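You operate a simulated robot arm through the tools that you are given. There is no shell and no other tool. Be economical: measure what you need, move in short steps, check, and stop when the job is done.

You are at the controls of a simulated two-armed robot. One attempt, no reset.

## Task
Strip the post in the card's colour: knob loose, cap and band on the mat, bolt back in its stand.
Fine: leave the other post as it is.

It is judged by the outcome, as a careful person would: the job done as asked, and still so three seconds after it is handed in. It fails if anything else is knocked over, pushed out of place, dropped, spilled or broken. Lids that push on must go on centred and level and be pressed home; caps that screw on are set level and turned clockwise until they are tight.

## Robot
Two 7-joint arms with two-finger grippers on one trunk, on a base that drives. Base frame: it is fixed to the floor where the robot stands at the start and does not move with it; the origin is under the middle of the robot, x ahead of it, y to its left, z up; the surface under the hand at the start is at about z = 860. Lengths are in mm, angles in degrees, forces in N, time in s.
The left shoulder is at the start at [70, 139, 1330], the right one opposite. With the tool pointing down near the work surface each hand reaches from about 100 to 720 mm from the robot's upright axis, wherever it stands, measured 20 degrees to its own side. Places, roughly: black bench mat [600, 0, 900]; front bolt stand [600, -200, 900]; green knob [500, -100, 900]; green post [500, -200, 1000]; grey knob [700, -100, 900]; silver post [700, -200, 1000]. Payload 3.43 kg a hand.
The TCP of each hand is the grasp point between the finger pads, 30 mm short of the fingertips. In the tool frame z runs along the fingers and y along their closing line. Largest opening 104 mm; the body of the gripper starts 57 mm behind the TCP.
Orientation is told as [roll, pitch, yaw] about the base's x, y, z axes, in that order, counted from this pose: with the fingers straight down and closing along the base's y, the tool's x points along the base's -x, its y along +y and its z along -z.

## Interface
- The arms move only by the tool servo_tool. It takes "left_moves", "right_moves" or both (then of equal length, played together; a hand with none holds still); each is a list of rows, each a list of 7 numbers: the shift along the base's x, y, z in units of 400 mm (1.0 is 400 mm), then the turn, a rotation vector about the base's x, y, z in units of 120 degrees (1.0 is 120 degrees), then the finger opening in mm, from 0 to 104. In form: [[tx, ty, tz, rx, ry, rz, claw], ...]. A call has 1 to 12 rows; each row is the pose to reach, as a shift and turn from the pose commanded when the call began. A call with a number of a shift or a turn outside -1 to 1 is refused whole. Rows are played at 5 a second. More than 50 mm and 8.6 degrees between two rows, or a gripper value outside its range, and nothing of the call is played. Where a pose cannot be reached the arm comes as near as it can. A force on the tool above 40 N (or 10 N above the force at the start of the call, whichever is more), or a blocked arm, ends the call early, and 0.2 s more pass. The fingers move at their own pace (about 45 mm/s each) and stop on an object; they squeeze with about 27 N. The grip force told is the motor's: it shows also when the fingers shut on nothing. Time passes only in rows, and 0.2 s behind the last, so rows that repeat a pose let the fingers close. It gives the time, the measured TCP pose, the force on the tool (base axes), the opening and the grip force at its end, in the units of the frame above (readings bear some noise), with the torque about the TCP (base axes, N m) and any sound that the robot's microphone picked up.
- Cameras (640 x 400 px; columns grow to the right, rows downward): "scene" is now at [135.4, -9.1, 1557.2]; the picture's right is [-0.08, -1.00, 0.00], its down [-0.61, 0.05, -0.79] and it looks along [0.79, -0.06, -0.61] (base axes); focal length 228 px, centre (320, 200). "left" rides on the left gripper at [67, -18, -90] in its tool frame; the picture's right is [0.25, 0.97, 0.00], its down [-0.73, 0.19, -0.66] and it looks along [-0.64, 0.17, 0.75] (tool axes); focal length 218 px, centre (320, 200). "right" rides on the right gripper at [67, 18, -90] in its tool frame; the picture's right is [-0.25, 0.97, 0.00], its down [-0.73, -0.19, -0.66] and it looks along [-0.64, -0.17, 0.75] (tool axes); focal length 218 px, centre (320, 200). There is no depth. A picture from a camera that has moved, and an enlarged one, comes with that camera's place and axes in the base frame and with its lens.
- grab_frame(camera): a new picture of that camera. No time passes.
- move_column(by): slides the trunk up (or, below 0, down) by that many mm; the arms and the scene camera ride with it, the base frame stays. It gives what a move gives, with no picture.
- roll_base(legs): drives the robot by 1 to 6 legs, each [ahead, left, turn to the left] in mm, mm and degrees, along the robot's own axes; the way and the turn of a leg run together, so that a leg with both is an arc; at most 1500 mm and 180 degrees a leg. The arms and the cameras ride along, it lands a little off, and it stops where it bumps. It gives what a move gives.
- turn_head(pan, tilt): turns the head with the scene camera to pan (to the left, within 86 degrees either way) and tilt (down, from -29 to 69), counted from straight ahead of the robot. It gives what a move gives.
- close_up(camera, box): a new picture of the part [left, top, right, bottom] of that camera's present view, enlarged. No time passes.
- finish_job(): hands the job in; it is judged then, once.

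Go step by step. Nothing tells you exact positions but the pictures and the camera data: compare them with the known pose of the tool, close in by small moves and look again before you grip or let go. The budget is 120 turns and 88 pictures, counting those below and the enlarged ones. Unless the task says otherwise, let go and move clear before handing in, and close with one line.

The tools are called after "Call:" as name(argument=value, ...) on one line, values as JSON. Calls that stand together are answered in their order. servo_tool: Moves the arms, as the interface text tells. Its arguments: {"type":"object","properties":{"left_moves":{"type":"array","items":{"type":"array","items":{"type":"number"}}},"right_moves":{"type":"array","items":{"type":"array","items":{"type":"number"}}}},"required":[]} The other tools are called the same way: move_column (by) slides the trunk up or down; roll_base (legs) drives the base; turn_head (pan, tilt) turns the head that bears the scene camera; grab_frame (camera) takes a picture; close_up (camera, box) takes an enlarged picture of a part of a camera's view; finish_job () hands the job in.

At the start:

```text
time: 0.0
left_ee_pos: [367.1, 79.1, 1407.0]
left_ee_rot: [-0.2, -0.1, 0.0]
left_ft_force: [0.4, -0.1, -0.8]
left_wrist_torque: [-0.02, 0.02, -0.01]
left_gripper_width: 104.1
left_grasp_force: 0.0
right_ee_pos: [408.8, -278.2, 1376.8]
right_ee_rot: [0.0, 0.0, 0.0]
right_ft_force: [-0.6, 0.1, 0.8]
right_wrist_torque: [-0.01, 0.02, 0.0]
right_gripper_width: 104.1
right_grasp_force: 0.1
trunk travel left (down, up): [-825.0, 115.0]
robot x, y, heading: [-0.8, 1.5, -0.1]
head pan, tilt: [-4.6, 37.4]
```

scene: 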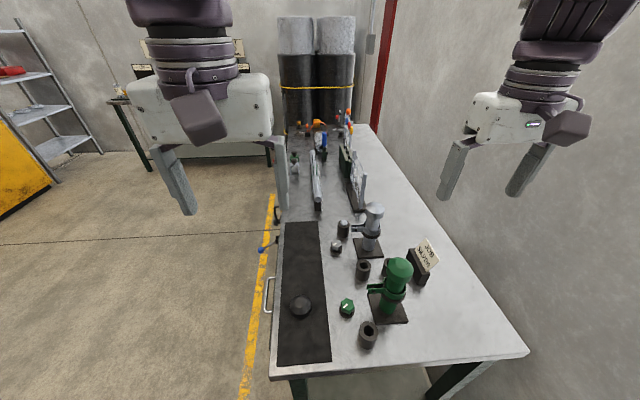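
right: 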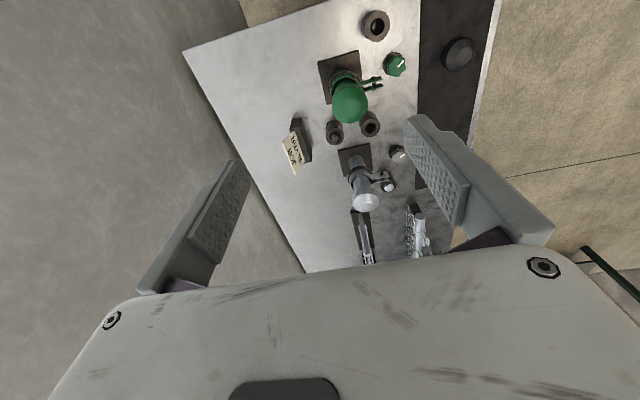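
left: 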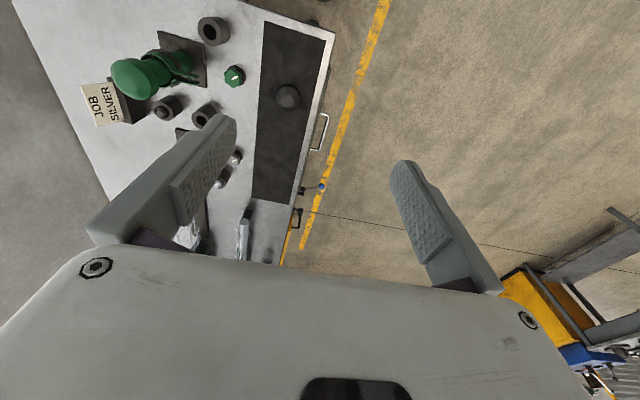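

The card reads "JOB SILVER", so the silver post is the one to strip. I'll look closer at the silver post, its knob, band, bolt and stands.

Call:
close_up(camera="scene", box=[310, 190, 450, 280])

Call:
close_up(camera="scene", box=[270, 240, 450, 360])

Call:
close_up(camera="right", box=[280, 90, 440, 220])

```text
4.44 times, centred on (380, 235) of scene
camera zoom: at [135.4, -9.1, 1557.2], right [-0.08, -1.0, 0.0], down [-0.61, 0.05, -0.79], along [0.79, -0.06, -0.61], focal length 1015 px, centre (53, 44)
```

zoom: 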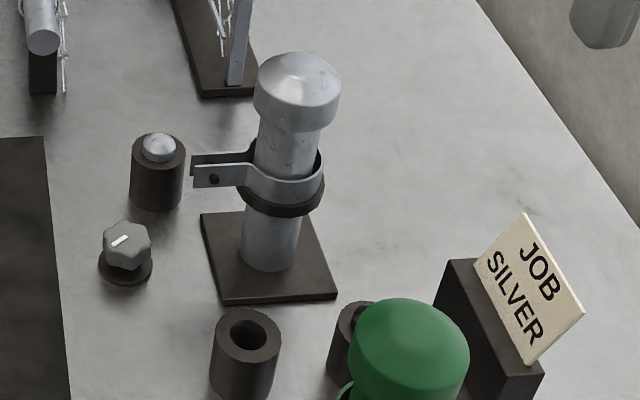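

```text
3.33 times, centred on (360, 300) of scene
camera zoom: at [135.4, -9.1, 1557.2], right [-0.08, -1.0, 0.0], down [-0.61, 0.05, -0.79], along [0.79, -0.06, -0.61], focal length 761 px, centre (187, -133)
```

zoom: 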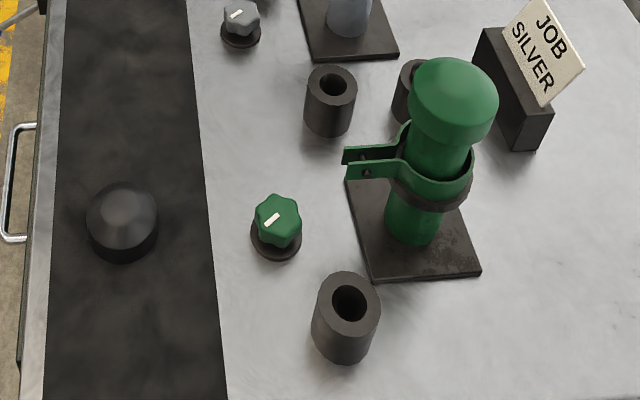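

```text
3.08 times, centred on (360, 155) of right
camera zoom: at [341.3, -260.8, 1466.2], right [0.25, 0.97, 0.0], down [0.73, -0.19, 0.66], along [0.64, -0.17, -0.75], focal length 672 px, centre (197, 338)
```

zoom: 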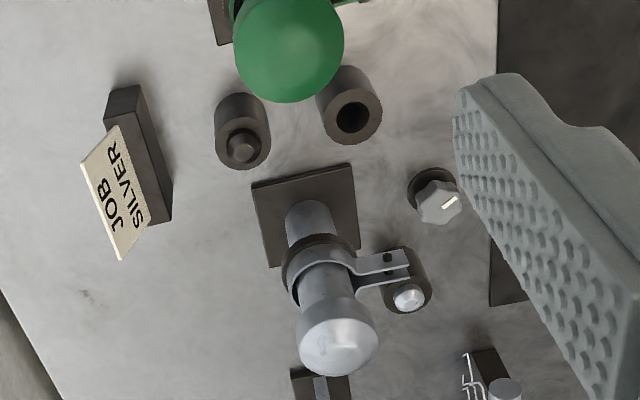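

Several bolt stands are present, and I need to know whether a bolt is through the silver band. I'll move the right hand camera closer for a look.

Call:
servo_tool(right_moves=[[0.06, 0.02, -0.08, 0, 0, 0, 104], [0.12, 0.04, -0.16, 0, 0, 0, 104], [0.18, 0.06, -0.24, 0, 0, 0, 104], [0.24, 0.08, -0.32, 0, 0, 0, 104], [0.3, 0.1, -0.4, 0, 0, 0, 104], [0.36, 0.12, -0.46, 0, 0, 0, 104]])

Call:
grab_frame(camera="right")

Call:
close_up(camera="scene", box=[320, 200, 400, 250])

```text
time: 1.4
left_ee_pos: [368.2, 77.4, 1407.0]
left_ee_rot: [-0.1, 0.0, 0.1]
left_ft_force: [0.5, -0.7, 0.2]
left_wrist_torque: [0.04, 0.04, 0.03]
left_gripper_width: 103.7
left_grasp_force: 0.1
right_ee_pos: [539.1, -240.8, 1186.5]
right_ee_rot: [0.2, -0.3, 0.0]
right_ft_force: [-0.1, 0.0, 0.2]
right_wrist_torque: [-0.02, -0.03, -0.01]
right_gripper_width: 104.1
right_grasp_force: 0.0
right hand out of reach, approached as far as the arm can: row 6
trunk travel left (down, up): [-825.0, 115.0]
robot x, y, heading: [1.6, -2.6, 0.0]
head pan, tilt: [-4.6, 37.4]
```

```text
81 pictures are left
camera right: at [471.9, -224.3, 1276.0], right [0.25, 0.97, 0.01], down [0.73, -0.19, 0.66], along [0.64, -0.16, -0.75], focal length 218 px, centre (320, 200)
```

right: 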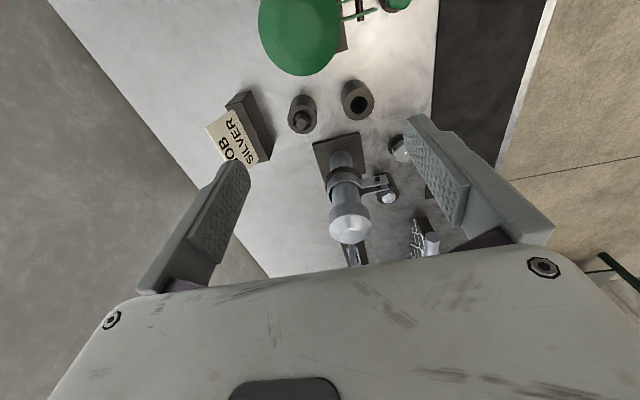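

```text
8.00 times, centred on (360, 225) of scene
camera zoom: at [136.4, -9.8, 1557.1], right [-0.08, -1.0, 0.0], down [-0.61, 0.05, -0.79], along [0.79, -0.06, -0.61], focal length 1827 px, centre (0, 0)
```

zoom: 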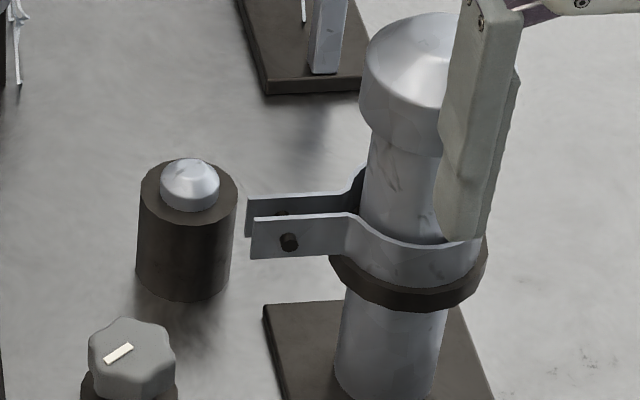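

Call:
close_up(camera="right", box=[280, 120, 440, 220])

Call:
close_up(camera="right", box=[345, 165, 409, 205])

```text
4.00 times, centred on (360, 170) of right
camera zoom: at [471.9, -224.3, 1276.0], right [0.25, 0.97, 0.01], down [0.73, -0.19, 0.66], along [0.64, -0.16, -0.75], focal length 873 px, centre (160, 320)
```

zoom: 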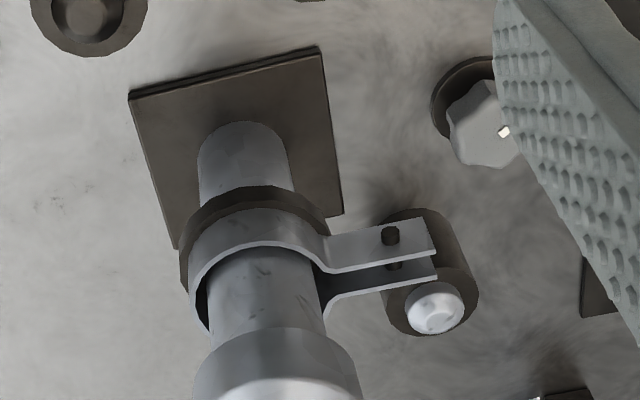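

```text
10.00 times, centred on (377, 185) of right
camera zoom: at [471.9, -224.3, 1276.0], right [0.25, 0.97, 0.01], down [0.73, -0.19, 0.66], along [0.64, -0.16, -0.75], focal length 2183 px, centre (-250, 350)
```

zoom: 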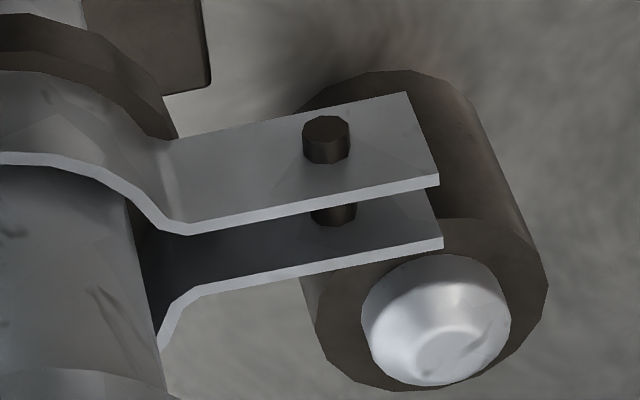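

A dark bolt goes through the band's tabs with its tip toward me. Before driving closer I'll check the clearance between the base and the bench.

Call:
turn_head(pan=0, tilt=69)

Call:
grab_frame(camera="scene")

```text
time: 2.4
left_ee_pos: [367.7, 78.2, 1407.0]
left_ee_rot: [-0.2, 0.0, 0.1]
left_ft_force: [-0.3, 0.1, -0.1]
left_wrist_torque: [-0.04, -0.01, -0.05]
left_gripper_width: 104.0
left_grasp_force: 0.0
right_ee_pos: [537.4, -240.4, 1188.5]
right_ee_rot: [0.1, -0.3, -0.1]
right_ft_force: [0.4, -0.1, -0.3]
right_wrist_torque: [0.01, -0.02, 0.02]
right_gripper_width: 103.9
right_grasp_force: 0.0
trunk travel left (down, up): [-825.0, 115.0]
robot x, y, heading: [2.8, -0.5, 0.4]
head pan, tilt: [0.0, 68.8]
```

```text
77 pictures are left
camera scene: at [104.9, -2.0, 1517.2], right [0.0, -1.0, 0.0], down [-0.93, 0.0, -0.36], along [0.36, 0.0, -0.93], focal length 228 px, centre (320, 200)
```

scene: 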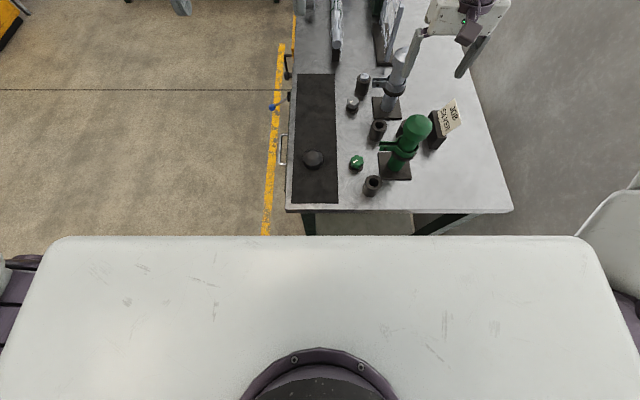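

The bolt lies along x, so the bench's left side (facing −y) gives the best access to bolt, stand and mat. I'll drive around to there.

Call:
roll_base(legs=[[0, 650, 0], [700, 0, 0], [0, 0, -90]])

Call:
turn_head(pan=0, tilt=50)

Call:
grab_frame(camera="scene")

```text
time: 13.3
left_ee_pos: [783.9, 287.3, 1406.8]
left_ee_rot: [-0.1, 0.0, -89.4]
left_ft_force: [-0.3, 0.1, 0.1]
left_wrist_torque: [0.0, 0.0, 0.01]
left_gripper_width: 103.5
left_grasp_force: 0.0
right_ee_pos: [465.6, 114.5, 1187.2]
right_ee_rot: [0.2, -0.2, -89.5]
right_ft_force: [-0.1, 0.4, -0.2]
right_wrist_torque: [0.01, 0.02, 0.03]
right_gripper_width: 104.2
right_grasp_force: 0.1
trunk travel left (down, up): [-825.0, 115.0]
robot x, y, heading: [704.0, 657.4, -89.2]
head pan, tilt: [0.0, 68.8]
```

```text
time: 14.1
left_ee_pos: [783.0, 287.4, 1407.1]
left_ee_rot: [-0.1, -0.1, -89.3]
left_ft_force: [0.1, -0.1, -0.6]
left_wrist_torque: [0.02, 0.01, 0.02]
left_gripper_width: 104.2
left_grasp_force: 0.1
right_ee_pos: [464.7, 115.9, 1187.7]
right_ee_rot: [0.2, -0.3, -89.5]
right_ft_force: [0.1, -0.6, -1.1]
right_wrist_torque: [-0.01, 0.01, -0.01]
right_gripper_width: 103.9
right_grasp_force: 0.1
trunk travel left (down, up): [-825.0, 115.0]
robot x, y, heading: [699.5, 654.1, -89.7]
head pan, tilt: [0.0, 50.0]
```

```text
76 pictures are left
camera scene: at [701.5, 525.9, 1539.0], right [-1.0, -0.01, 0.0], down [-0.01, 0.77, -0.64], along [0.01, -0.64, -0.77], focal length 228 px, centre (320, 200)
```

scene: 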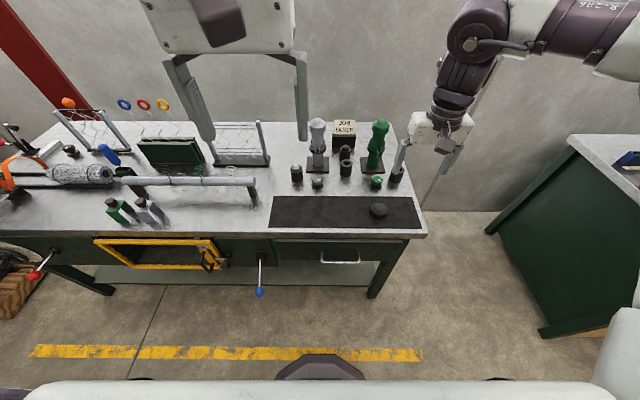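

Call:
roll_base(legs=[[0, -60, 0], [200, 0, 0]])

Call:
grab_frame(camera="scene")

```text
time: 16.2
left_ee_pos: [725.7, 94.8, 1409.1]
left_ee_rot: [-0.1, -0.2, -89.3]
left_ft_force: [-0.7, -0.3, -0.5]
left_wrist_torque: [-0.06, 0.01, -0.01]
left_gripper_width: 103.9
left_grasp_force: 0.0
right_ee_pos: [409.1, -80.5, 1191.2]
right_ee_rot: [0.2, -0.4, -89.4]
right_ft_force: [0.2, 0.6, 1.8]
right_wrist_torque: [-0.03, 0.03, -0.03]
right_gripper_width: 104.0
right_grasp_force: 0.0
trunk travel left (down, up): [-825.0, 115.0]
robot x, y, heading: [643.0, 455.8, -89.3]
head pan, tilt: [0.0, 50.0]
```

```text
75 pictures are left
camera scene: at [645.0, 332.0, 1539.6], right [-1.0, -0.01, 0.0], down [-0.01, 0.76, -0.65], along [0.01, -0.65, -0.76], focal length 228 px, centre (320, 200)
```

scene: 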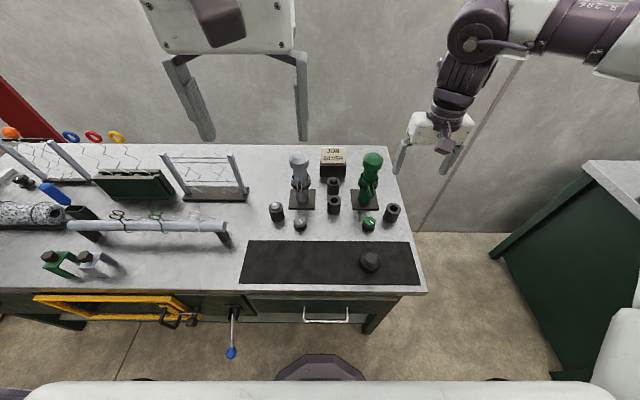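

Call:
close_up(camera="scene", box=[260, 140, 420, 240])

Call:
close_up(camera="scene", box=[265, 145, 345, 195])

Call:
close_up(camera="scene", box=[265, 190, 345, 240])

```text
4.00 times, centred on (340, 190) of scene
camera zoom: at [645.0, 332.0, 1539.6], right [-1.0, -0.01, 0.0], down [-0.01, 0.76, -0.65], along [0.01, -0.65, -0.76], focal length 914 px, centre (240, 240)
```

zoom: 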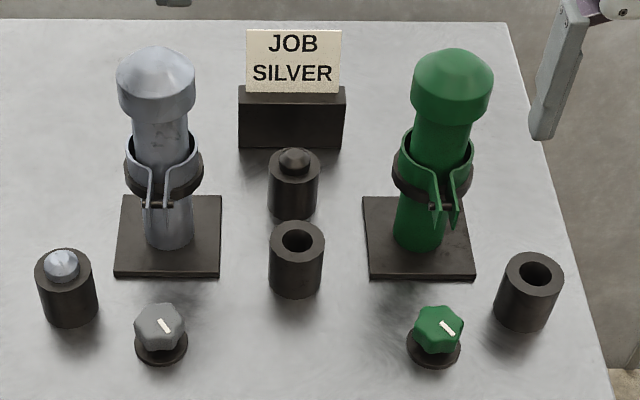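

```text
8.00 times, centred on (305, 170) of scene
camera zoom: at [645.0, 332.0, 1539.6], right [-1.0, -0.01, 0.0], down [-0.01, 0.76, -0.65], along [0.01, -0.65, -0.76], focal length 1827 px, centre (440, 440)
```

zoom: 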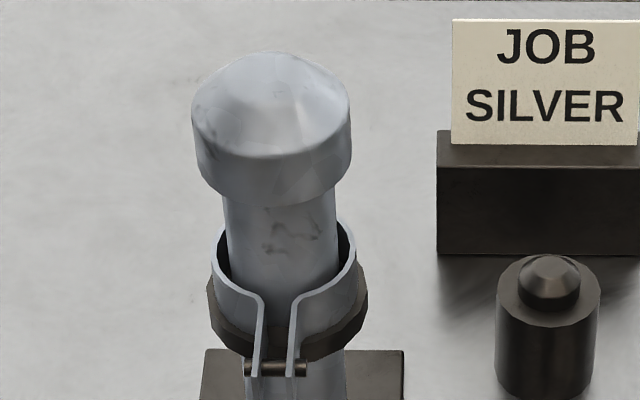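

```text
8.00 times, centred on (305, 215) of scene
camera zoom: at [645.0, 332.0, 1539.6], right [-1.0, -0.01, 0.0], down [-0.01, 0.76, -0.65], along [0.01, -0.65, -0.76], focal length 1827 px, centre (440, 80)
```

zoom: 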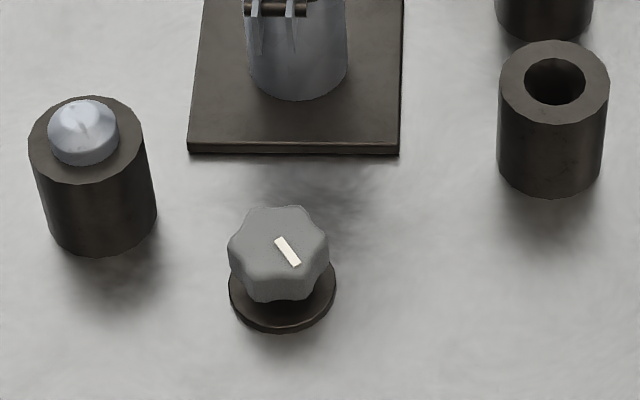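

I now see dome-headed bolts in stands: a silver-headed one in the socket beside the silver post (809,−173), with the front stand (602,−207) empty. Next I bring the left hand over the grey knob (~722,−127) and look closer.

Call:
servo_tool(left_moves=[[0, -0.055, -0.095, 0, 0, 0, 104], [0, -0.11, -0.19, 0, 0, 0, 104], [0, -0.165, -0.285, 0, 0, 0, 104], [0, -0.22, -0.38, 0, 0, 0, 104], [0, -0.275, -0.475, 0, 0, 0, 104], [0, -0.33, -0.57, 0, 0, 0, 104], [0, -0.385, -0.665, 0, 0, 0, 104], [0, -0.44, -0.76, 0, 0, 0, 104], [-0.005, -0.495, -0.855, 0, 0, 0, 104], [-0.01, -0.55, -0.945, 0, 0, 0, 104]])

Call:
grab_frame(camera="left")

Call:
grab_frame(camera="scene")

```text
time: 18.4
left_ee_pos: [683.4, -68.8, 1054.4]
left_ee_rot: [0.0, -0.1, -88.9]
left_ft_force: [-0.5, 0.1, -0.1]
left_wrist_torque: [0.01, -0.01, 0.03]
left_gripper_width: 104.0
left_grasp_force: 0.1
left hand out of reach, approached as far as the arm can: row 6, 7, 8, 9, 10
right_ee_pos: [407.0, -84.4, 1186.9]
right_ee_rot: [0.3, -0.2, -89.4]
right_ft_force: [-0.5, -0.6, -0.2]
right_wrist_torque: [-0.01, -0.02, 0.0]
right_gripper_width: 103.8
right_grasp_force: 0.0
trunk travel left (down, up): [-825.0, 115.0]
robot x, y, heading: [652.3, 457.1, -89.3]
head pan, tilt: [0.0, 50.0]
```

```text
71 pictures are left
camera left: at [663.3, -3.3, 1142.0], right [0.96, 0.27, 0.0], down [0.21, -0.72, 0.66], along [0.18, -0.64, -0.75], focal length 218 px, centre (320, 200)
```

left: 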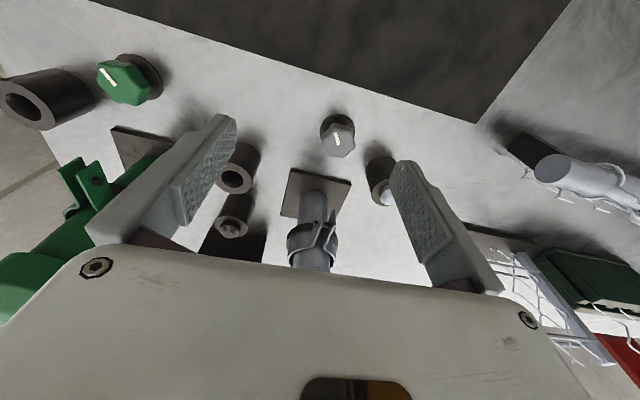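

```text
70 pictures are left
camera scene: at [643.3, 325.8, 1539.0], right [-1.0, -0.01, 0.0], down [-0.01, 0.77, -0.64], along [0.01, -0.64, -0.77], focal length 228 px, centre (320, 200)
```

scene: 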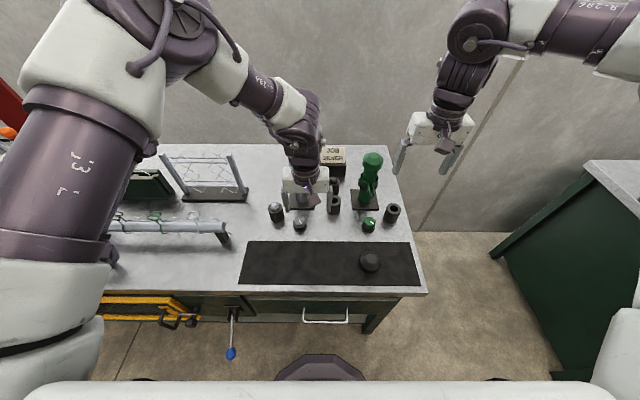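

The target is out of reach at this trunk height, so I'll raise the hands and lower the trunk.

Call:
servo_tool(left_moves=[[0, 0.05, 0.1, 0, 0, 0, 104], [0, 0.1, 0.2, 0, 0, 0, 104], [0, 0.15, 0.3, 0, 0, 0, 104], [0, 0.2, 0.4, 0, 0, 0, 104], [0, 0.25, 0.5, 0, 0, 0, 104]], right_moves=[[0, 0.05, 0.1, 0, 0, 0, 104], [0, 0.1, 0.2, 0, 0, 0, 104], [0, 0.15, 0.3, 0, 0, 0, 104], [0, 0.2, 0.4, 0, 0, 0, 104], [0, 0.25, 0.5, 0, 0, 0, 104]])

Call:
move_column(by=-200)

```text
time: 19.6
left_ee_pos: [681.9, 35.8, 1256.1]
left_ee_rot: [-0.1, -0.3, -89.3]
left_ft_force: [-0.6, 1.3, -0.1]
left_wrist_torque: [-0.07, 0.01, -0.06]
left_gripper_width: 103.9
left_grasp_force: 0.1
right_ee_pos: [400.8, 39.7, 1367.2]
right_ee_rot: [0.4, -0.7, -89.4]
right_ft_force: [0.3, 0.0, 0.4]
right_wrist_torque: [-0.07, -0.02, 0.02]
right_gripper_width: 103.8
right_grasp_force: 0.2
right hand out of reach, approached as far as the arm can: row 3, 4, 5
trunk travel left (down, up): [-825.0, 115.0]
robot x, y, heading: [645.9, 455.2, -89.4]
head pan, tilt: [0.0, 50.0]
```

```text
time: 21.8
left_ee_pos: [681.3, 30.4, 1054.6]
left_ee_rot: [-0.1, 0.0, -89.3]
left_ft_force: [0.0, -0.2, -0.2]
left_wrist_torque: [-0.01, -0.02, 0.02]
left_gripper_width: 104.1
left_grasp_force: 0.0
right_ee_pos: [399.5, 34.4, 1167.5]
right_ee_rot: [0.5, -0.6, -89.4]
right_ft_force: [0.1, 0.8, 0.4]
right_wrist_torque: [0.01, 0.01, -0.01]
right_gripper_width: 104.1
right_grasp_force: 0.1
trunk travel left (down, up): [-625.0, 315.0]
robot x, y, heading: [645.5, 460.2, -89.2]
head pan, tilt: [0.0, 50.0]
```

Call:
servo_tool(left_moves=[[0.025, -0.1, 0, 0, 0, 0, 104], [0.05, -0.2, 0, 0, 0, 0, 104], [0.075, -0.3, 0, 0, 0, 0, 104], [0.1, -0.4, 0, 0, 0, 0, 104], [0.1, -0.4, -0.05, 0, 0, 0, 104]])

Call:
grab_frame(camera="left")

Call:
grab_frame(camera="scene")

```text
time: 23.0
left_ee_pos: [679.9, -76.3, 1028.2]
left_ee_rot: [-0.2, -0.1, -89.0]
left_ft_force: [1.2, 0.3, -0.6]
left_wrist_torque: [-0.01, -0.01, -0.02]
left_gripper_width: 104.1
left_grasp_force: 0.0
left hand out of reach, approached as far as the arm can: row 3, 4, 5
right_ee_pos: [399.4, 33.5, 1166.4]
right_ee_rot: [0.6, -0.3, -89.4]
right_ft_force: [0.2, -0.4, -0.1]
right_wrist_torque: [0.05, 0.01, -0.02]
right_gripper_width: 103.9
right_grasp_force: 0.0
trunk travel left (down, up): [-625.0, 315.0]
robot x, y, heading: [645.1, 455.4, -89.5]
head pan, tilt: [0.0, 50.0]
```

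```text
69 pictures are left
camera left: at [661.7, -10.0, 1117.7], right [0.96, 0.27, 0.0], down [0.21, -0.72, 0.66], along [0.17, -0.63, -0.75], focal length 218 px, centre (320, 200)
```

left: 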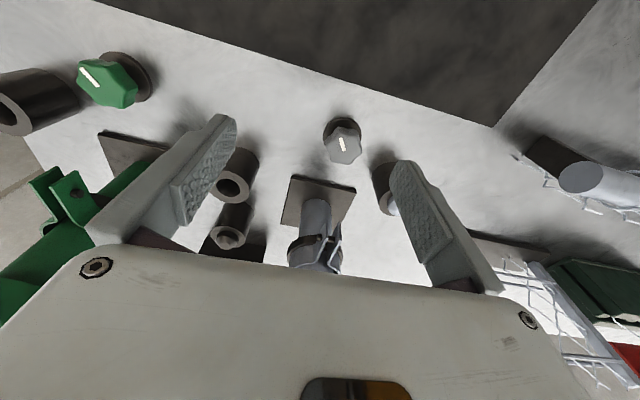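

```text
68 pictures are left
camera scene: at [643.6, 325.7, 1339.0], right [-1.0, -0.01, 0.0], down [-0.01, 0.77, -0.64], along [0.01, -0.64, -0.77], focal length 228 px, centre (320, 200)
```

scene: 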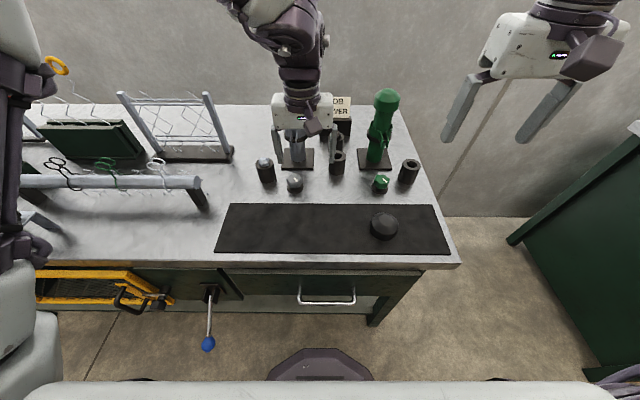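

The left arm stalls oddly; I'll back off and go out to its own side first, then forward.

Call:
servo_tool(left_moves=[[0.0, 0.1, 0.05, 0, 0, 0, 104], [0.1, 0.15, 0.1, 0, 0, 0, 104], [0.2, 0.15, 0.1, 0, 0, 0, 104], [0.3, 0.15, 0.1, 0, 0, 0, 104], [0.3, 0.05, 0.1, 0, 0, 0, 104], [0.3, -0.05, 0.1, 0, 0, 0, 104]])

```text
time: 24.4
left_ee_pos: [728.3, -25.3, 1052.9]
left_ee_rot: [-0.1, -0.1, -89.0]
left_ft_force: [1.1, 0.2, -1.3]
left_wrist_torque: [0.02, -0.04, -0.04]
left_gripper_width: 104.0
left_grasp_force: 0.0
left hand out of reach, approached as far as the arm can: row 3, 4, 5, 6
right_ee_pos: [397.4, 33.0, 1165.3]
right_ee_rot: [0.6, -0.5, -89.5]
right_ft_force: [0.8, 0.3, 0.3]
right_wrist_torque: [0.01, -0.01, 0.0]
right_gripper_width: 103.8
right_grasp_force: 0.1
trunk travel left (down, up): [-625.0, 315.0]
robot x, y, heading: [645.5, 455.2, -89.3]
head pan, tilt: [0.0, 50.0]
```

Reach shrinks when the hand is high relative to the shoulder, so I'll raise the trunk instead and come down from above.

Call:
move_column(by=310)

Call:
servo_tool(left_moves=[[0, 0, -0.1, 0, 0, 0, 104], [0, 0, -0.2, 0, 0, 0, 104], [0, 0, -0.3, 0, 0, 0, 104], [0, 0, -0.4, 0, 0, 0, 104], [0, 0, -0.5, 0, 0, 0, 104], [0, 0, -0.6, 0, 0, 0, 104], [0, 0, -0.7, 0, 0, 0, 104], [0, -0.06, -0.8, 0, 0, 0, 104], [0, -0.16, -0.8, 0, 0, 0, 104], [0, -0.25, -0.8, 0, 0, 0, 104]])

Call:
grab_frame(camera="left")

```text
time: 27.5
left_ee_pos: [729.7, -23.7, 1363.6]
left_ee_rot: [0.0, -0.2, -88.9]
left_ft_force: [0.2, 0.2, 0.5]
left_wrist_torque: [0.01, -0.01, 0.0]
left_gripper_width: 104.1
left_grasp_force: 0.1
right_ee_pos: [400.1, 32.7, 1475.3]
right_ee_rot: [0.4, -0.5, -89.3]
right_ft_force: [-0.1, 0.1, 0.2]
right_wrist_torque: [-0.03, -0.02, 0.03]
right_gripper_width: 103.8
right_grasp_force: 0.0
trunk travel left (down, up): [-935.0, 5.0]
robot x, y, heading: [643.1, 459.3, -89.4]
head pan, tilt: [0.0, 50.0]
```

```text
time: 29.7
left_ee_pos: [685.7, -38.8, 1066.5]
left_ee_rot: [-0.1, -0.3, -88.7]
left_ft_force: [-0.1, -0.4, 0.5]
left_wrist_torque: [-0.01, -0.02, -0.03]
left_gripper_width: 103.8
left_grasp_force: 0.0
left hand out of reach, approached as far as the arm can: row 6, 7, 8, 9, 10
right_ee_pos: [400.3, 34.8, 1476.9]
right_ee_rot: [0.5, -0.5, -89.4]
right_ft_force: [0.5, -0.1, -0.9]
right_wrist_torque: [-0.03, -0.02, 0.03]
right_gripper_width: 103.8
right_grasp_force: 0.1
trunk travel left (down, up): [-935.0, 5.0]
robot x, y, heading: [642.2, 457.6, -89.6]
head pan, tilt: [0.0, 50.0]
```

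```text
67 pictures are left
camera left: at [666.4, 28.7, 1155.4], right [0.96, 0.28, 0.0], down [0.21, -0.72, 0.66], along [0.18, -0.64, -0.75], focal length 218 px, centre (320, 200)
```

left: 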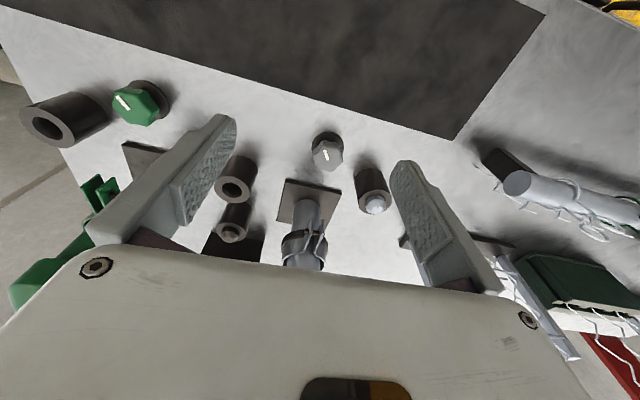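

The arm seems stuck at a joint limit rather than at full stretch. I'll fold it back near the body at working height and then extend forward again.

Call:
servo_tool(left_moves=[[0, 0.1, 0.05, 0, 0, 0, 104], [0.03, 0.2, 0.05, 0, 0, 0, 104], [0.08, 0.3, 0.05, 0, 0, 0, 104], [0.13, 0.4, 0.05, 0, 0, 0, 104], [0.18, 0.5, 0.05, 0, 0, 0, 104]])

Call:
move_column(by=-110)

Call:
servo_tool(left_moves=[[0, -0.1, 0, 0, 0, 0, 104], [0, -0.2, 0, 0, 0, 0, 104], [0, -0.3, 0, 0, 0, 0, 104], [0, -0.4, 0, 0, 0, 0, 104], [0, -0.5, 0, 0, 0, 0, 104], [0, -0.55, 0, 0, 0, 0, 104]])

Call:
grab_frame(camera="scene")

```text
time: 30.9
left_ee_pos: [760.2, 162.7, 1088.7]
left_ee_rot: [-0.2, -0.3, -88.9]
left_ft_force: [-0.6, 0.0, 0.2]
left_wrist_torque: [0.0, -0.01, 0.04]
left_gripper_width: 104.1
left_grasp_force: 0.0
right_ee_pos: [400.5, 36.0, 1477.2]
right_ee_rot: [0.4, -0.6, -89.4]
right_ft_force: [0.6, -0.5, -0.9]
right_wrist_torque: [0.01, 0.02, -0.02]
right_gripper_width: 103.9
right_grasp_force: 0.1
trunk travel left (down, up): [-935.0, 5.0]
robot x, y, heading: [644.3, 454.0, -89.4]
head pan, tilt: [0.0, 50.0]
```

```text
time: 32.3
left_ee_pos: [759.4, 161.7, 977.6]
left_ee_rot: [-0.1, -0.3, -88.8]
left_ft_force: [0.2, -0.3, 0.3]
left_wrist_torque: [0.01, -0.02, 0.01]
left_gripper_width: 104.1
left_grasp_force: 0.0
right_ee_pos: [399.7, 34.0, 1366.6]
right_ee_rot: [0.6, -0.5, -89.4]
right_ft_force: [-1.2, 0.4, 0.3]
right_wrist_torque: [0.01, -0.03, -0.02]
right_gripper_width: 103.9
right_grasp_force: 0.1
trunk travel left (down, up): [-825.0, 115.0]
robot x, y, heading: [640.5, 453.4, -89.4]
head pan, tilt: [0.0, 50.0]
```

```text
time: 33.7
left_ee_pos: [722.2, -22.2, 989.8]
left_ee_rot: [0.2, -0.5, -88.3]
left_ft_force: [-0.4, -0.6, 0.8]
left_wrist_torque: [0.0, 0.01, 0.0]
left_gripper_width: 104.1
left_grasp_force: 0.1
left hand out of reach, approached as far as the arm can: row 4, 5, 6
right_ee_pos: [398.1, 33.8, 1366.9]
right_ee_rot: [0.5, -0.6, -89.5]
right_ft_force: [-0.6, -0.5, 0.0]
right_wrist_torque: [0.01, -0.05, 0.01]
right_gripper_width: 104.0
right_grasp_force: 0.0
trunk travel left (down, up): [-825.0, 115.0]
robot x, y, heading: [643.9, 453.9, -89.6]
head pan, tilt: [0.0, 50.0]
```

```text
66 pictures are left
camera scene: at [642.3, 327.0, 1539.1], right [-1.0, -0.01, 0.0], down [-0.01, 0.77, -0.64], along [0.01, -0.64, -0.77], focal length 228 px, centre (320, 200)
```

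scene: 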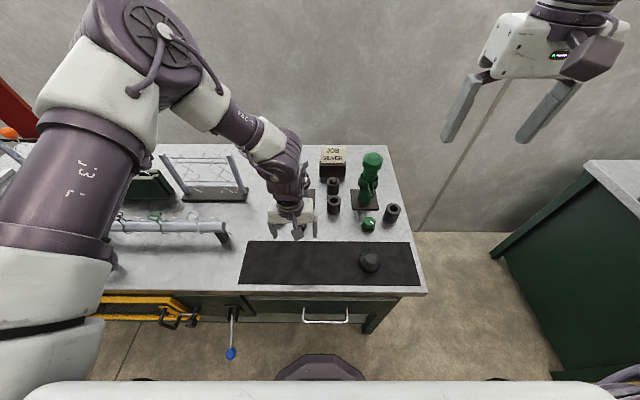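

Call:
servo_tool(left_moves=[[0, 0.1, 0.1, 0, 0, 0, 104], [0, 0.2, 0.2, 0, 0, 0, 104], [0, 0.2, 0.3, 0, 0, 0, 104], [0.1, 0.2, 0.4, 0, 0, 0, 104], [0.2, 0.2, 0.45, 0, 0, 0, 104], [0.3, 0.2, 0.45, 0, 0, 0, 104], [0.4, 0.2, 0.45, 0, 0, 0, 104], [0.45, 0.1, 0.45, 0, 0, 0, 104], [0.45, 0.0, 0.45, 0, 0, 0, 104], [0.45, -0.1, 0.45, 0, 0, 0, 104], [0.45, -0.2, 0.45, 0, 0, 0, 104], [0.45, -0.3, 0.45, 0, 0, 0, 104]])

Call:
grab_frame(camera="scene")

```text
refused: row 1 steps farther than a row can; nothing moved
```

```text
65 pictures are left
camera scene: at [642.3, 327.0, 1539.1], right [-1.0, -0.01, 0.0], down [-0.01, 0.77, -0.64], along [0.01, -0.64, -0.77], focal length 228 px, centre (320, 200)
```

scene: 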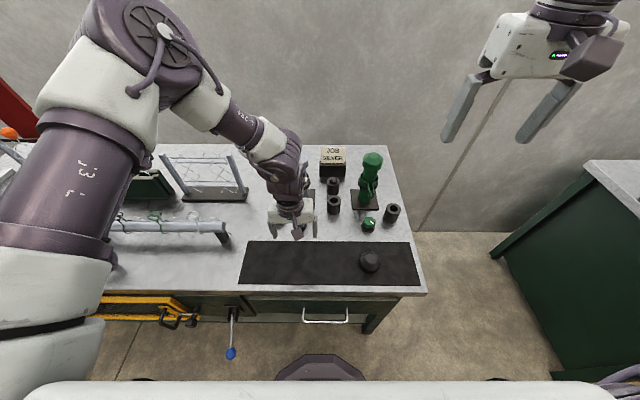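

Call:
servo_tool(left_moves=[[0, 0.08, 0.08, 0, 0, 0, 104], [0, 0.16, 0.16, 0, 0, 0, 104], [0, 0.2, 0.25, 0, 0, 0, 104], [0.08, 0.2, 0.33, 0, 0, 0, 104], [0.16, 0.2, 0.4, 0, 0, 0, 104], [0.26, 0.2, 0.45, 0, 0, 0, 104], [0.36, 0.2, 0.45, 0, 0, 0, 104], [0.44, 0.14, 0.45, 0, 0, 0, 104], [0.45, 0.04, 0.45, 0, 0, 0, 104], [0.45, -0.06, 0.45, 0, 0, 0, 104], [0.45, -0.16, 0.45, 0, 0, 0, 104], [0.45, -0.26, 0.45, 0, 0, 0, 104]])

```text
time: 36.3
left_ee_pos: [820.9, 73.8, 1158.9]
left_ee_rot: [0.0, -0.3, -88.8]
left_ft_force: [-1.1, -0.4, -0.1]
left_wrist_torque: [-0.01, 0.0, 0.01]
left_gripper_width: 103.9
left_grasp_force: 0.1
left hand out of reach, approached as far as the arm can: row 6, 7, 8, 9, 10, 11, 12
right_ee_pos: [398.5, 33.2, 1365.1]
right_ee_rot: [0.5, -0.5, -89.4]
right_ft_force: [0.5, 0.8, -0.6]
right_wrist_torque: [-0.01, -0.03, 0.0]
right_gripper_width: 104.1
right_grasp_force: 0.2
trunk travel left (down, up): [-825.0, 115.0]
robot x, y, heading: [645.7, 452.9, -89.1]
head pan, tilt: [0.0, 50.0]
```

I'll test whether a change of hand yaw frees the arm.

Call:
servo_tool(left_moves=[[0, 0, 0, 0, 0, 0.07, 104], [0, 0, 0, 0, 0, 0.14, 104], [0, 0, 0, 0, 0, 0.21, 104], [0, 0, 0, 0, 0, 0.28, 104], [0, -0.1, 0, 0, 0, 0.28, 104], [0, -0.2, 0, 0, 0, 0.28, 104]])

```text
time: 37.7
left_ee_pos: [819.7, -4.7, 1159.0]
left_ee_rot: [-0.1, -0.1, -55.3]
left_ft_force: [-0.2, 0.0, -0.6]
left_wrist_torque: [-0.01, 0.02, 0.01]
left_gripper_width: 103.9
left_grasp_force: 0.1
right_ee_pos: [398.3, 32.2, 1365.4]
right_ee_rot: [0.4, -0.4, -89.4]
right_ft_force: [0.6, 0.0, 0.0]
right_wrist_torque: [0.0, -0.01, 0.0]
right_gripper_width: 104.0
right_grasp_force: 0.1
trunk travel left (down, up): [-825.0, 115.0]
robot x, y, heading: [642.3, 454.9, -89.0]
head pan, tilt: [0.0, 50.0]
```

Yaw was the limiter: turning the hand positive frees the reach. Now on to above the grey knob with this yaw.

Call:
servo_tool(left_moves=[[-0.05, -0.061, -0.075, 0, 0, 0, 104], [-0.1, -0.122, -0.15, 0, 0, 0, 104], [-0.15, -0.183, -0.225, 0, 0, 0, 104], [-0.2, -0.244, -0.3, 0, 0, 0, 104], [-0.245, -0.28, -0.35, 0, 0, 0, 104]])

Call:
grab_frame(camera="left")

```text
time: 38.9
left_ee_pos: [718.7, -114.6, 1018.5]
left_ee_rot: [-0.1, -0.2, -55.3]
left_ft_force: [0.1, 0.5, 0.5]
left_wrist_torque: [0.02, -0.02, 0.0]
left_gripper_width: 104.0
left_grasp_force: 0.1
right_ee_pos: [396.7, 32.1, 1365.0]
right_ee_rot: [0.6, -0.4, -89.3]
right_ft_force: [-0.3, 0.3, 0.1]
right_wrist_torque: [0.04, 0.0, 0.02]
right_gripper_width: 104.1
right_grasp_force: 0.1
trunk travel left (down, up): [-825.0, 115.0]
robot x, y, heading: [642.8, 453.5, -89.6]
head pan, tilt: [0.0, 50.0]
```

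```text
64 pictures are left
camera left: at [665.1, -71.0, 1107.5], right [0.65, 0.76, 0.0], down [0.57, -0.49, 0.66], along [0.5, -0.43, -0.75], focal length 218 px, centre (320, 200)
```

left: 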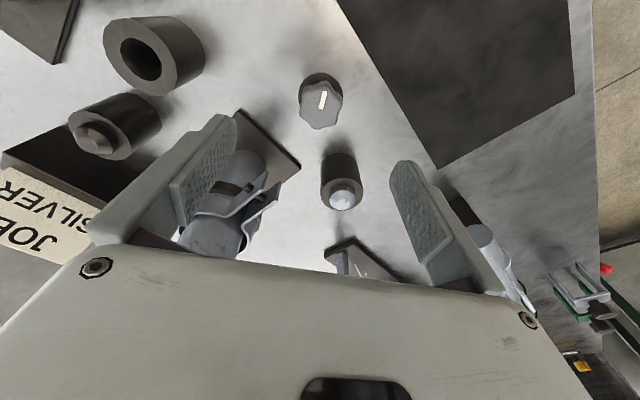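

The knob sits right under the hand. I check the clearance of the band tabs and the knob height before going down.

Call:
close_up(camera="left", box=[190, 60, 390, 260])

Call:
close_up(camera="scene", box=[240, 150, 360, 240])

```text
2.00 times, centred on (290, 160) of left
camera zoom: at [665.1, -71.0, 1107.5], right [0.65, 0.76, 0.0], down [0.57, -0.49, 0.66], along [0.5, -0.43, -0.75], focal length 436 px, centre (380, 280)
```

zoom: 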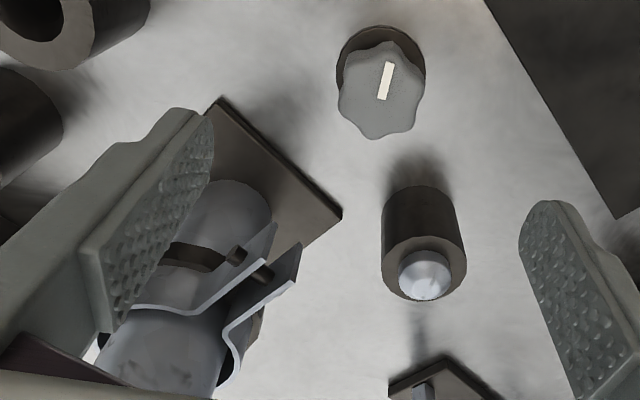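

```text
4.44 times, centred on (300, 195) of scene
camera zoom: at [641.6, 325.2, 1538.9], right [-1.0, -0.01, 0.0], down [-0.01, 0.77, -0.64], along [0.01, -0.64, -0.77], focal length 1015 px, centre (409, 222)
```

zoom: 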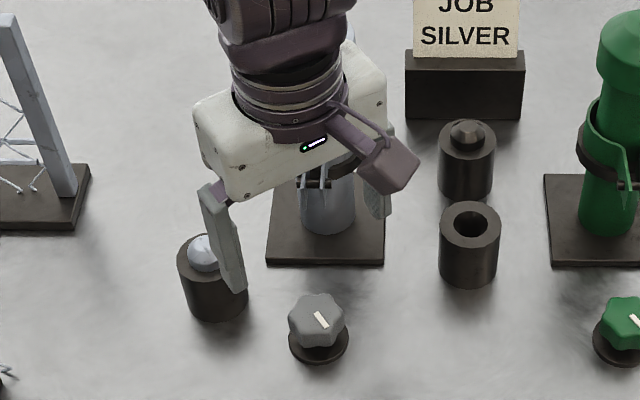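

The band tabs end about 13 mm from the gripper body at this yaw, so I'll check how far the wrist can turn the other way here, to get a useful turning range for the knob.

Call:
servo_tool(left_moves=[[0, 0, 0, 0, 0, -0.07, 104], [0, 0, 0, 0, 0, -0.14, 104], [0, 0, 0, 0, 0, -0.21, 104], [0, 0, 0, 0, 0, -0.28, 104], [0, 0, 0, 0, 0, -0.35, 104]])

```text
time: 40.1
left_ee_pos: [657.5, -32.0, 1039.6]
left_ee_rot: [0.2, -0.7, -96.4]
left_ft_force: [-0.1, 1.1, 0.0]
left_wrist_torque: [0.0, -0.02, -0.01]
left_gripper_width: 103.9
left_grasp_force: 0.1
left hand out of reach, approached as far as the arm can: row 3, 4, 5
right_ee_pos: [396.5, 36.2, 1365.9]
right_ee_rot: [0.6, -0.5, -89.4]
right_ft_force: [-0.6, 0.1, -0.6]
right_wrist_torque: [0.01, -0.02, 0.04]
right_gripper_width: 103.8
right_grasp_force: 0.1
trunk travel left (down, up): [-825.0, 115.0]
robot x, y, heading: [643.8, 456.2, -89.4]
head pan, tilt: [0.0, 50.0]
```

The left wrist can go down to about yaw −72 here, and −40 is the safe upper end, so I'll turn the knob in ~30° strokes. First back over the knob at yaw −70.

Call:
servo_tool(left_moves=[[0, 0, 0, 0, 0, 0.07, 70], [0.03, -0.04, 0, 0, 0, 0.14, 70], [0.07, -0.1, 0, 0, 0, 0.22, 70], [0.11, -0.16, -0.02, 0, 0, 0.22, 70], [0.147, -0.205, -0.06, 0, 0, 0.22, 70], [0.147, -0.205, -0.12, 0, 0, 0.22, 70]])

Call:
grab_frame(camera="left")

```text
refused: row 3 steps farther than a row can; nothing moved
```

```text
61 pictures are left
camera left: at [646.5, 37.3, 1127.9], right [0.99, 0.14, 0.0], down [0.11, -0.74, 0.67], along [0.1, -0.66, -0.75], focal length 218 px, centre (320, 200)
```

left: 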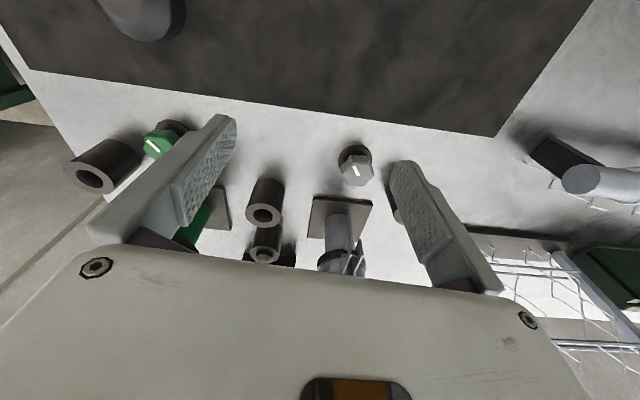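

Call:
servo_tool(left_moves=[[0, 0, 0, 0, 0, 0.07, 70], [0.03, -0.04, 0, 0, 0, 0.14, 70], [0.07, -0.1, 0, 0, 0, 0.21, 70], [0.11, -0.16, -0.02, 0, 0, 0.22, 70], [0.147, -0.205, -0.06, 0, 0, 0.22, 70], [0.147, -0.205, -0.12, 0, 0, 0.22, 70]])

Call:
grab_frame(camera="left")

```text
time: 41.5
left_ee_pos: [717.4, -115.7, 991.7]
left_ee_rot: [0.0, -0.1, -70.8]
left_ft_force: [-0.7, 0.2, -0.7]
left_wrist_torque: [-0.03, 0.0, 0.0]
left_gripper_width: 69.8
left_grasp_force: 0.2
right_ee_pos: [398.8, 31.9, 1366.8]
right_ee_rot: [0.4, -0.3, -89.4]
right_ft_force: [0.4, 0.3, 0.4]
right_wrist_torque: [0.01, -0.01, 0.03]
right_gripper_width: 104.1
right_grasp_force: 0.1
trunk travel left (down, up): [-825.0, 115.0]
robot x, y, heading: [640.9, 457.6, -89.3]
head pan, tilt: [0.0, 50.0]
```

```text
60 pictures are left
camera left: at [678.9, -59.2, 1080.1], right [0.83, 0.56, 0.0], down [0.42, -0.62, 0.66], along [0.36, -0.55, -0.75], focal length 218 px, centre (320, 200)
```

left: 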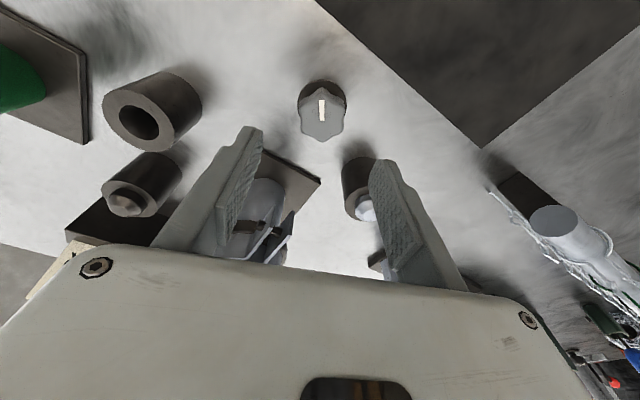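

Call:
servo_tool(left_moves=[[-0.007, 0.01, -0.06, 0, 0, 0, 70], [-0.007, 0.01, -0.12, 0, 0, 0, 70]])

Call:
grab_frame(camera="left")

Call:
close_up(camera="scene", box=[260, 180, 340, 230])

```text
time: 42.1
left_ee_pos: [715.8, -112.6, 941.3]
left_ee_rot: [-0.2, -0.2, -70.9]
left_ft_force: [-0.5, -0.1, -0.6]
left_wrist_torque: [0.01, 0.0, -0.02]
left_gripper_width: 70.0
left_grasp_force: 0.1
right_ee_pos: [399.4, 31.5, 1365.7]
right_ee_rot: [0.5, -0.3, -89.5]
right_ft_force: [0.3, -1.0, 0.6]
right_wrist_torque: [0.01, 0.03, -0.02]
right_gripper_width: 103.7
right_grasp_force: 0.0
trunk travel left (down, up): [-825.0, 115.0]
robot x, y, heading: [644.4, 450.5, -89.4]
head pan, tilt: [0.0, 50.0]
```

```text
59 pictures are left
camera left: at [676.2, -55.3, 1031.8], right [0.83, 0.56, 0.0], down [0.42, -0.62, 0.66], along [0.36, -0.55, -0.75], focal length 218 px, centre (320, 200)
```

left: 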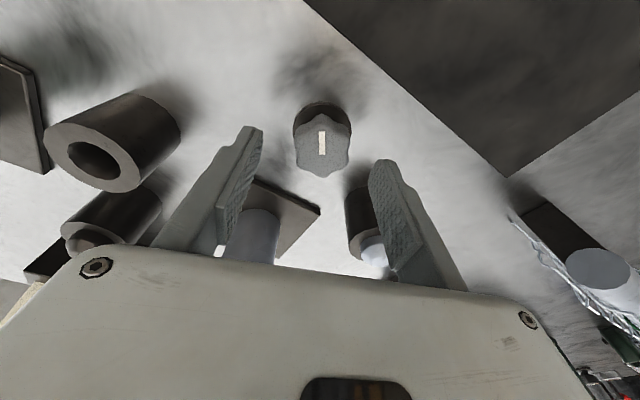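

```text
8.00 times, centred on (300, 205) of scene
camera zoom: at [643.8, 325.4, 1539.0], right [-1.0, -0.01, 0.0], down [-0.01, 0.77, -0.64], along [0.01, -0.64, -0.77], focal length 1827 px, centre (480, 160)
```

zoom: 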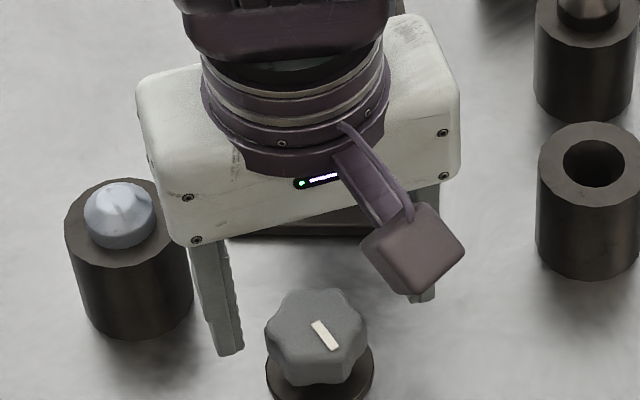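

The knob is about (712,−109); I shift onto it, descend and close gently to look at the grip.

Call:
servo_tool(left_moves=[[-0.007, 0.009, 0, 0, 0, 0, 70], [-0.007, 0.009, -0.07, 0, 0, 0, 70], [-0.007, 0.009, -0.07, 0, 0, 0, 30], [-0.007, 0.009, -0.07, 0, 0, 0, 30], [-0.007, 0.009, -0.07, 0, 0, 0, 30]])

Call:
grab_frame(camera="left")

```text
time: 43.3
left_ee_pos: [717.6, -108.0, 914.7]
left_ee_rot: [0.1, -0.1, -70.8]
left_ft_force: [11.4, 2.6, -5.2]
left_wrist_torque: [-0.16, -0.16, 0.07]
left_gripper_width: 39.2
left_grasp_force: 34.8
right_ee_pos: [402.2, 34.3, 1366.5]
right_ee_rot: [0.5, -0.6, -89.3]
right_ft_force: [0.7, 0.2, 0.1]
right_wrist_torque: [0.0, -0.01, -0.02]
right_gripper_width: 103.8
right_grasp_force: 0.1
trunk travel left (down, up): [-825.0, 115.0]
robot x, y, heading: [640.9, 456.2, -89.3]
head pan, tilt: [0.0, 50.0]
```

```text
57 pictures are left
camera left: at [677.5, -50.8, 1003.6], right [0.83, 0.56, 0.0], down [0.42, -0.62, 0.66], along [0.37, -0.55, -0.75], focal length 218 px, centre (320, 200)
```

left: 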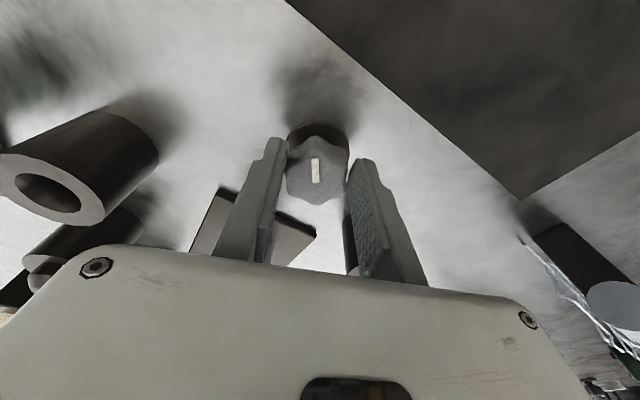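

The knob is gripped and centred; now one counter-clockwise stroke of about 28°.

Call:
servo_tool(left_moves=[[0.011, 0.003, 0, 0, 0, 0, 20], [0.011, 0.003, 0, 0, 0, 0.06, 20], [0.011, 0.003, 0, 0, 0, 0.12, 20], [0.011, 0.003, 0, 0, 0, 0.18, 20], [0.011, 0.003, 0, 0, 0, 0.24, 20]])

Call:
grab_frame(camera="left")

```text
time: 44.5
left_ee_pos: [713.6, -109.9, 914.4]
left_ee_rot: [-0.3, 0.0, -42.2]
left_ft_force: [-11.2, -11.3, -13.3]
left_wrist_torque: [-0.2, 0.67, -0.17]
left_gripper_width: 39.2
left_grasp_force: 44.7
right_ee_pos: [396.4, 30.7, 1365.5]
right_ee_rot: [0.5, -0.3, -89.4]
right_ft_force: [-0.3, 0.8, 0.3]
right_wrist_torque: [0.03, 0.01, 0.0]
right_gripper_width: 103.9
right_grasp_force: 0.1
trunk travel left (down, up): [-825.0, 115.0]
robot x, y, heading: [641.9, 455.4, -89.6]
head pan, tilt: [0.0, 50.0]
```

```text
56 pictures are left
camera left: at [651.1, -78.8, 1003.9], right [0.46, 0.89, 0.0], down [0.67, -0.35, 0.66], along [0.58, -0.31, -0.75], focal length 218 px, centre (320, 200)
```

left: 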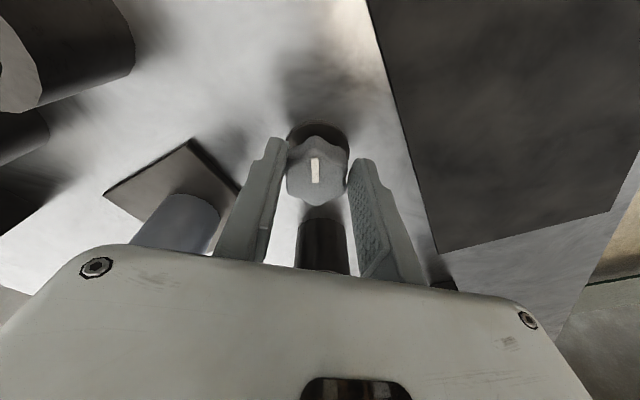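

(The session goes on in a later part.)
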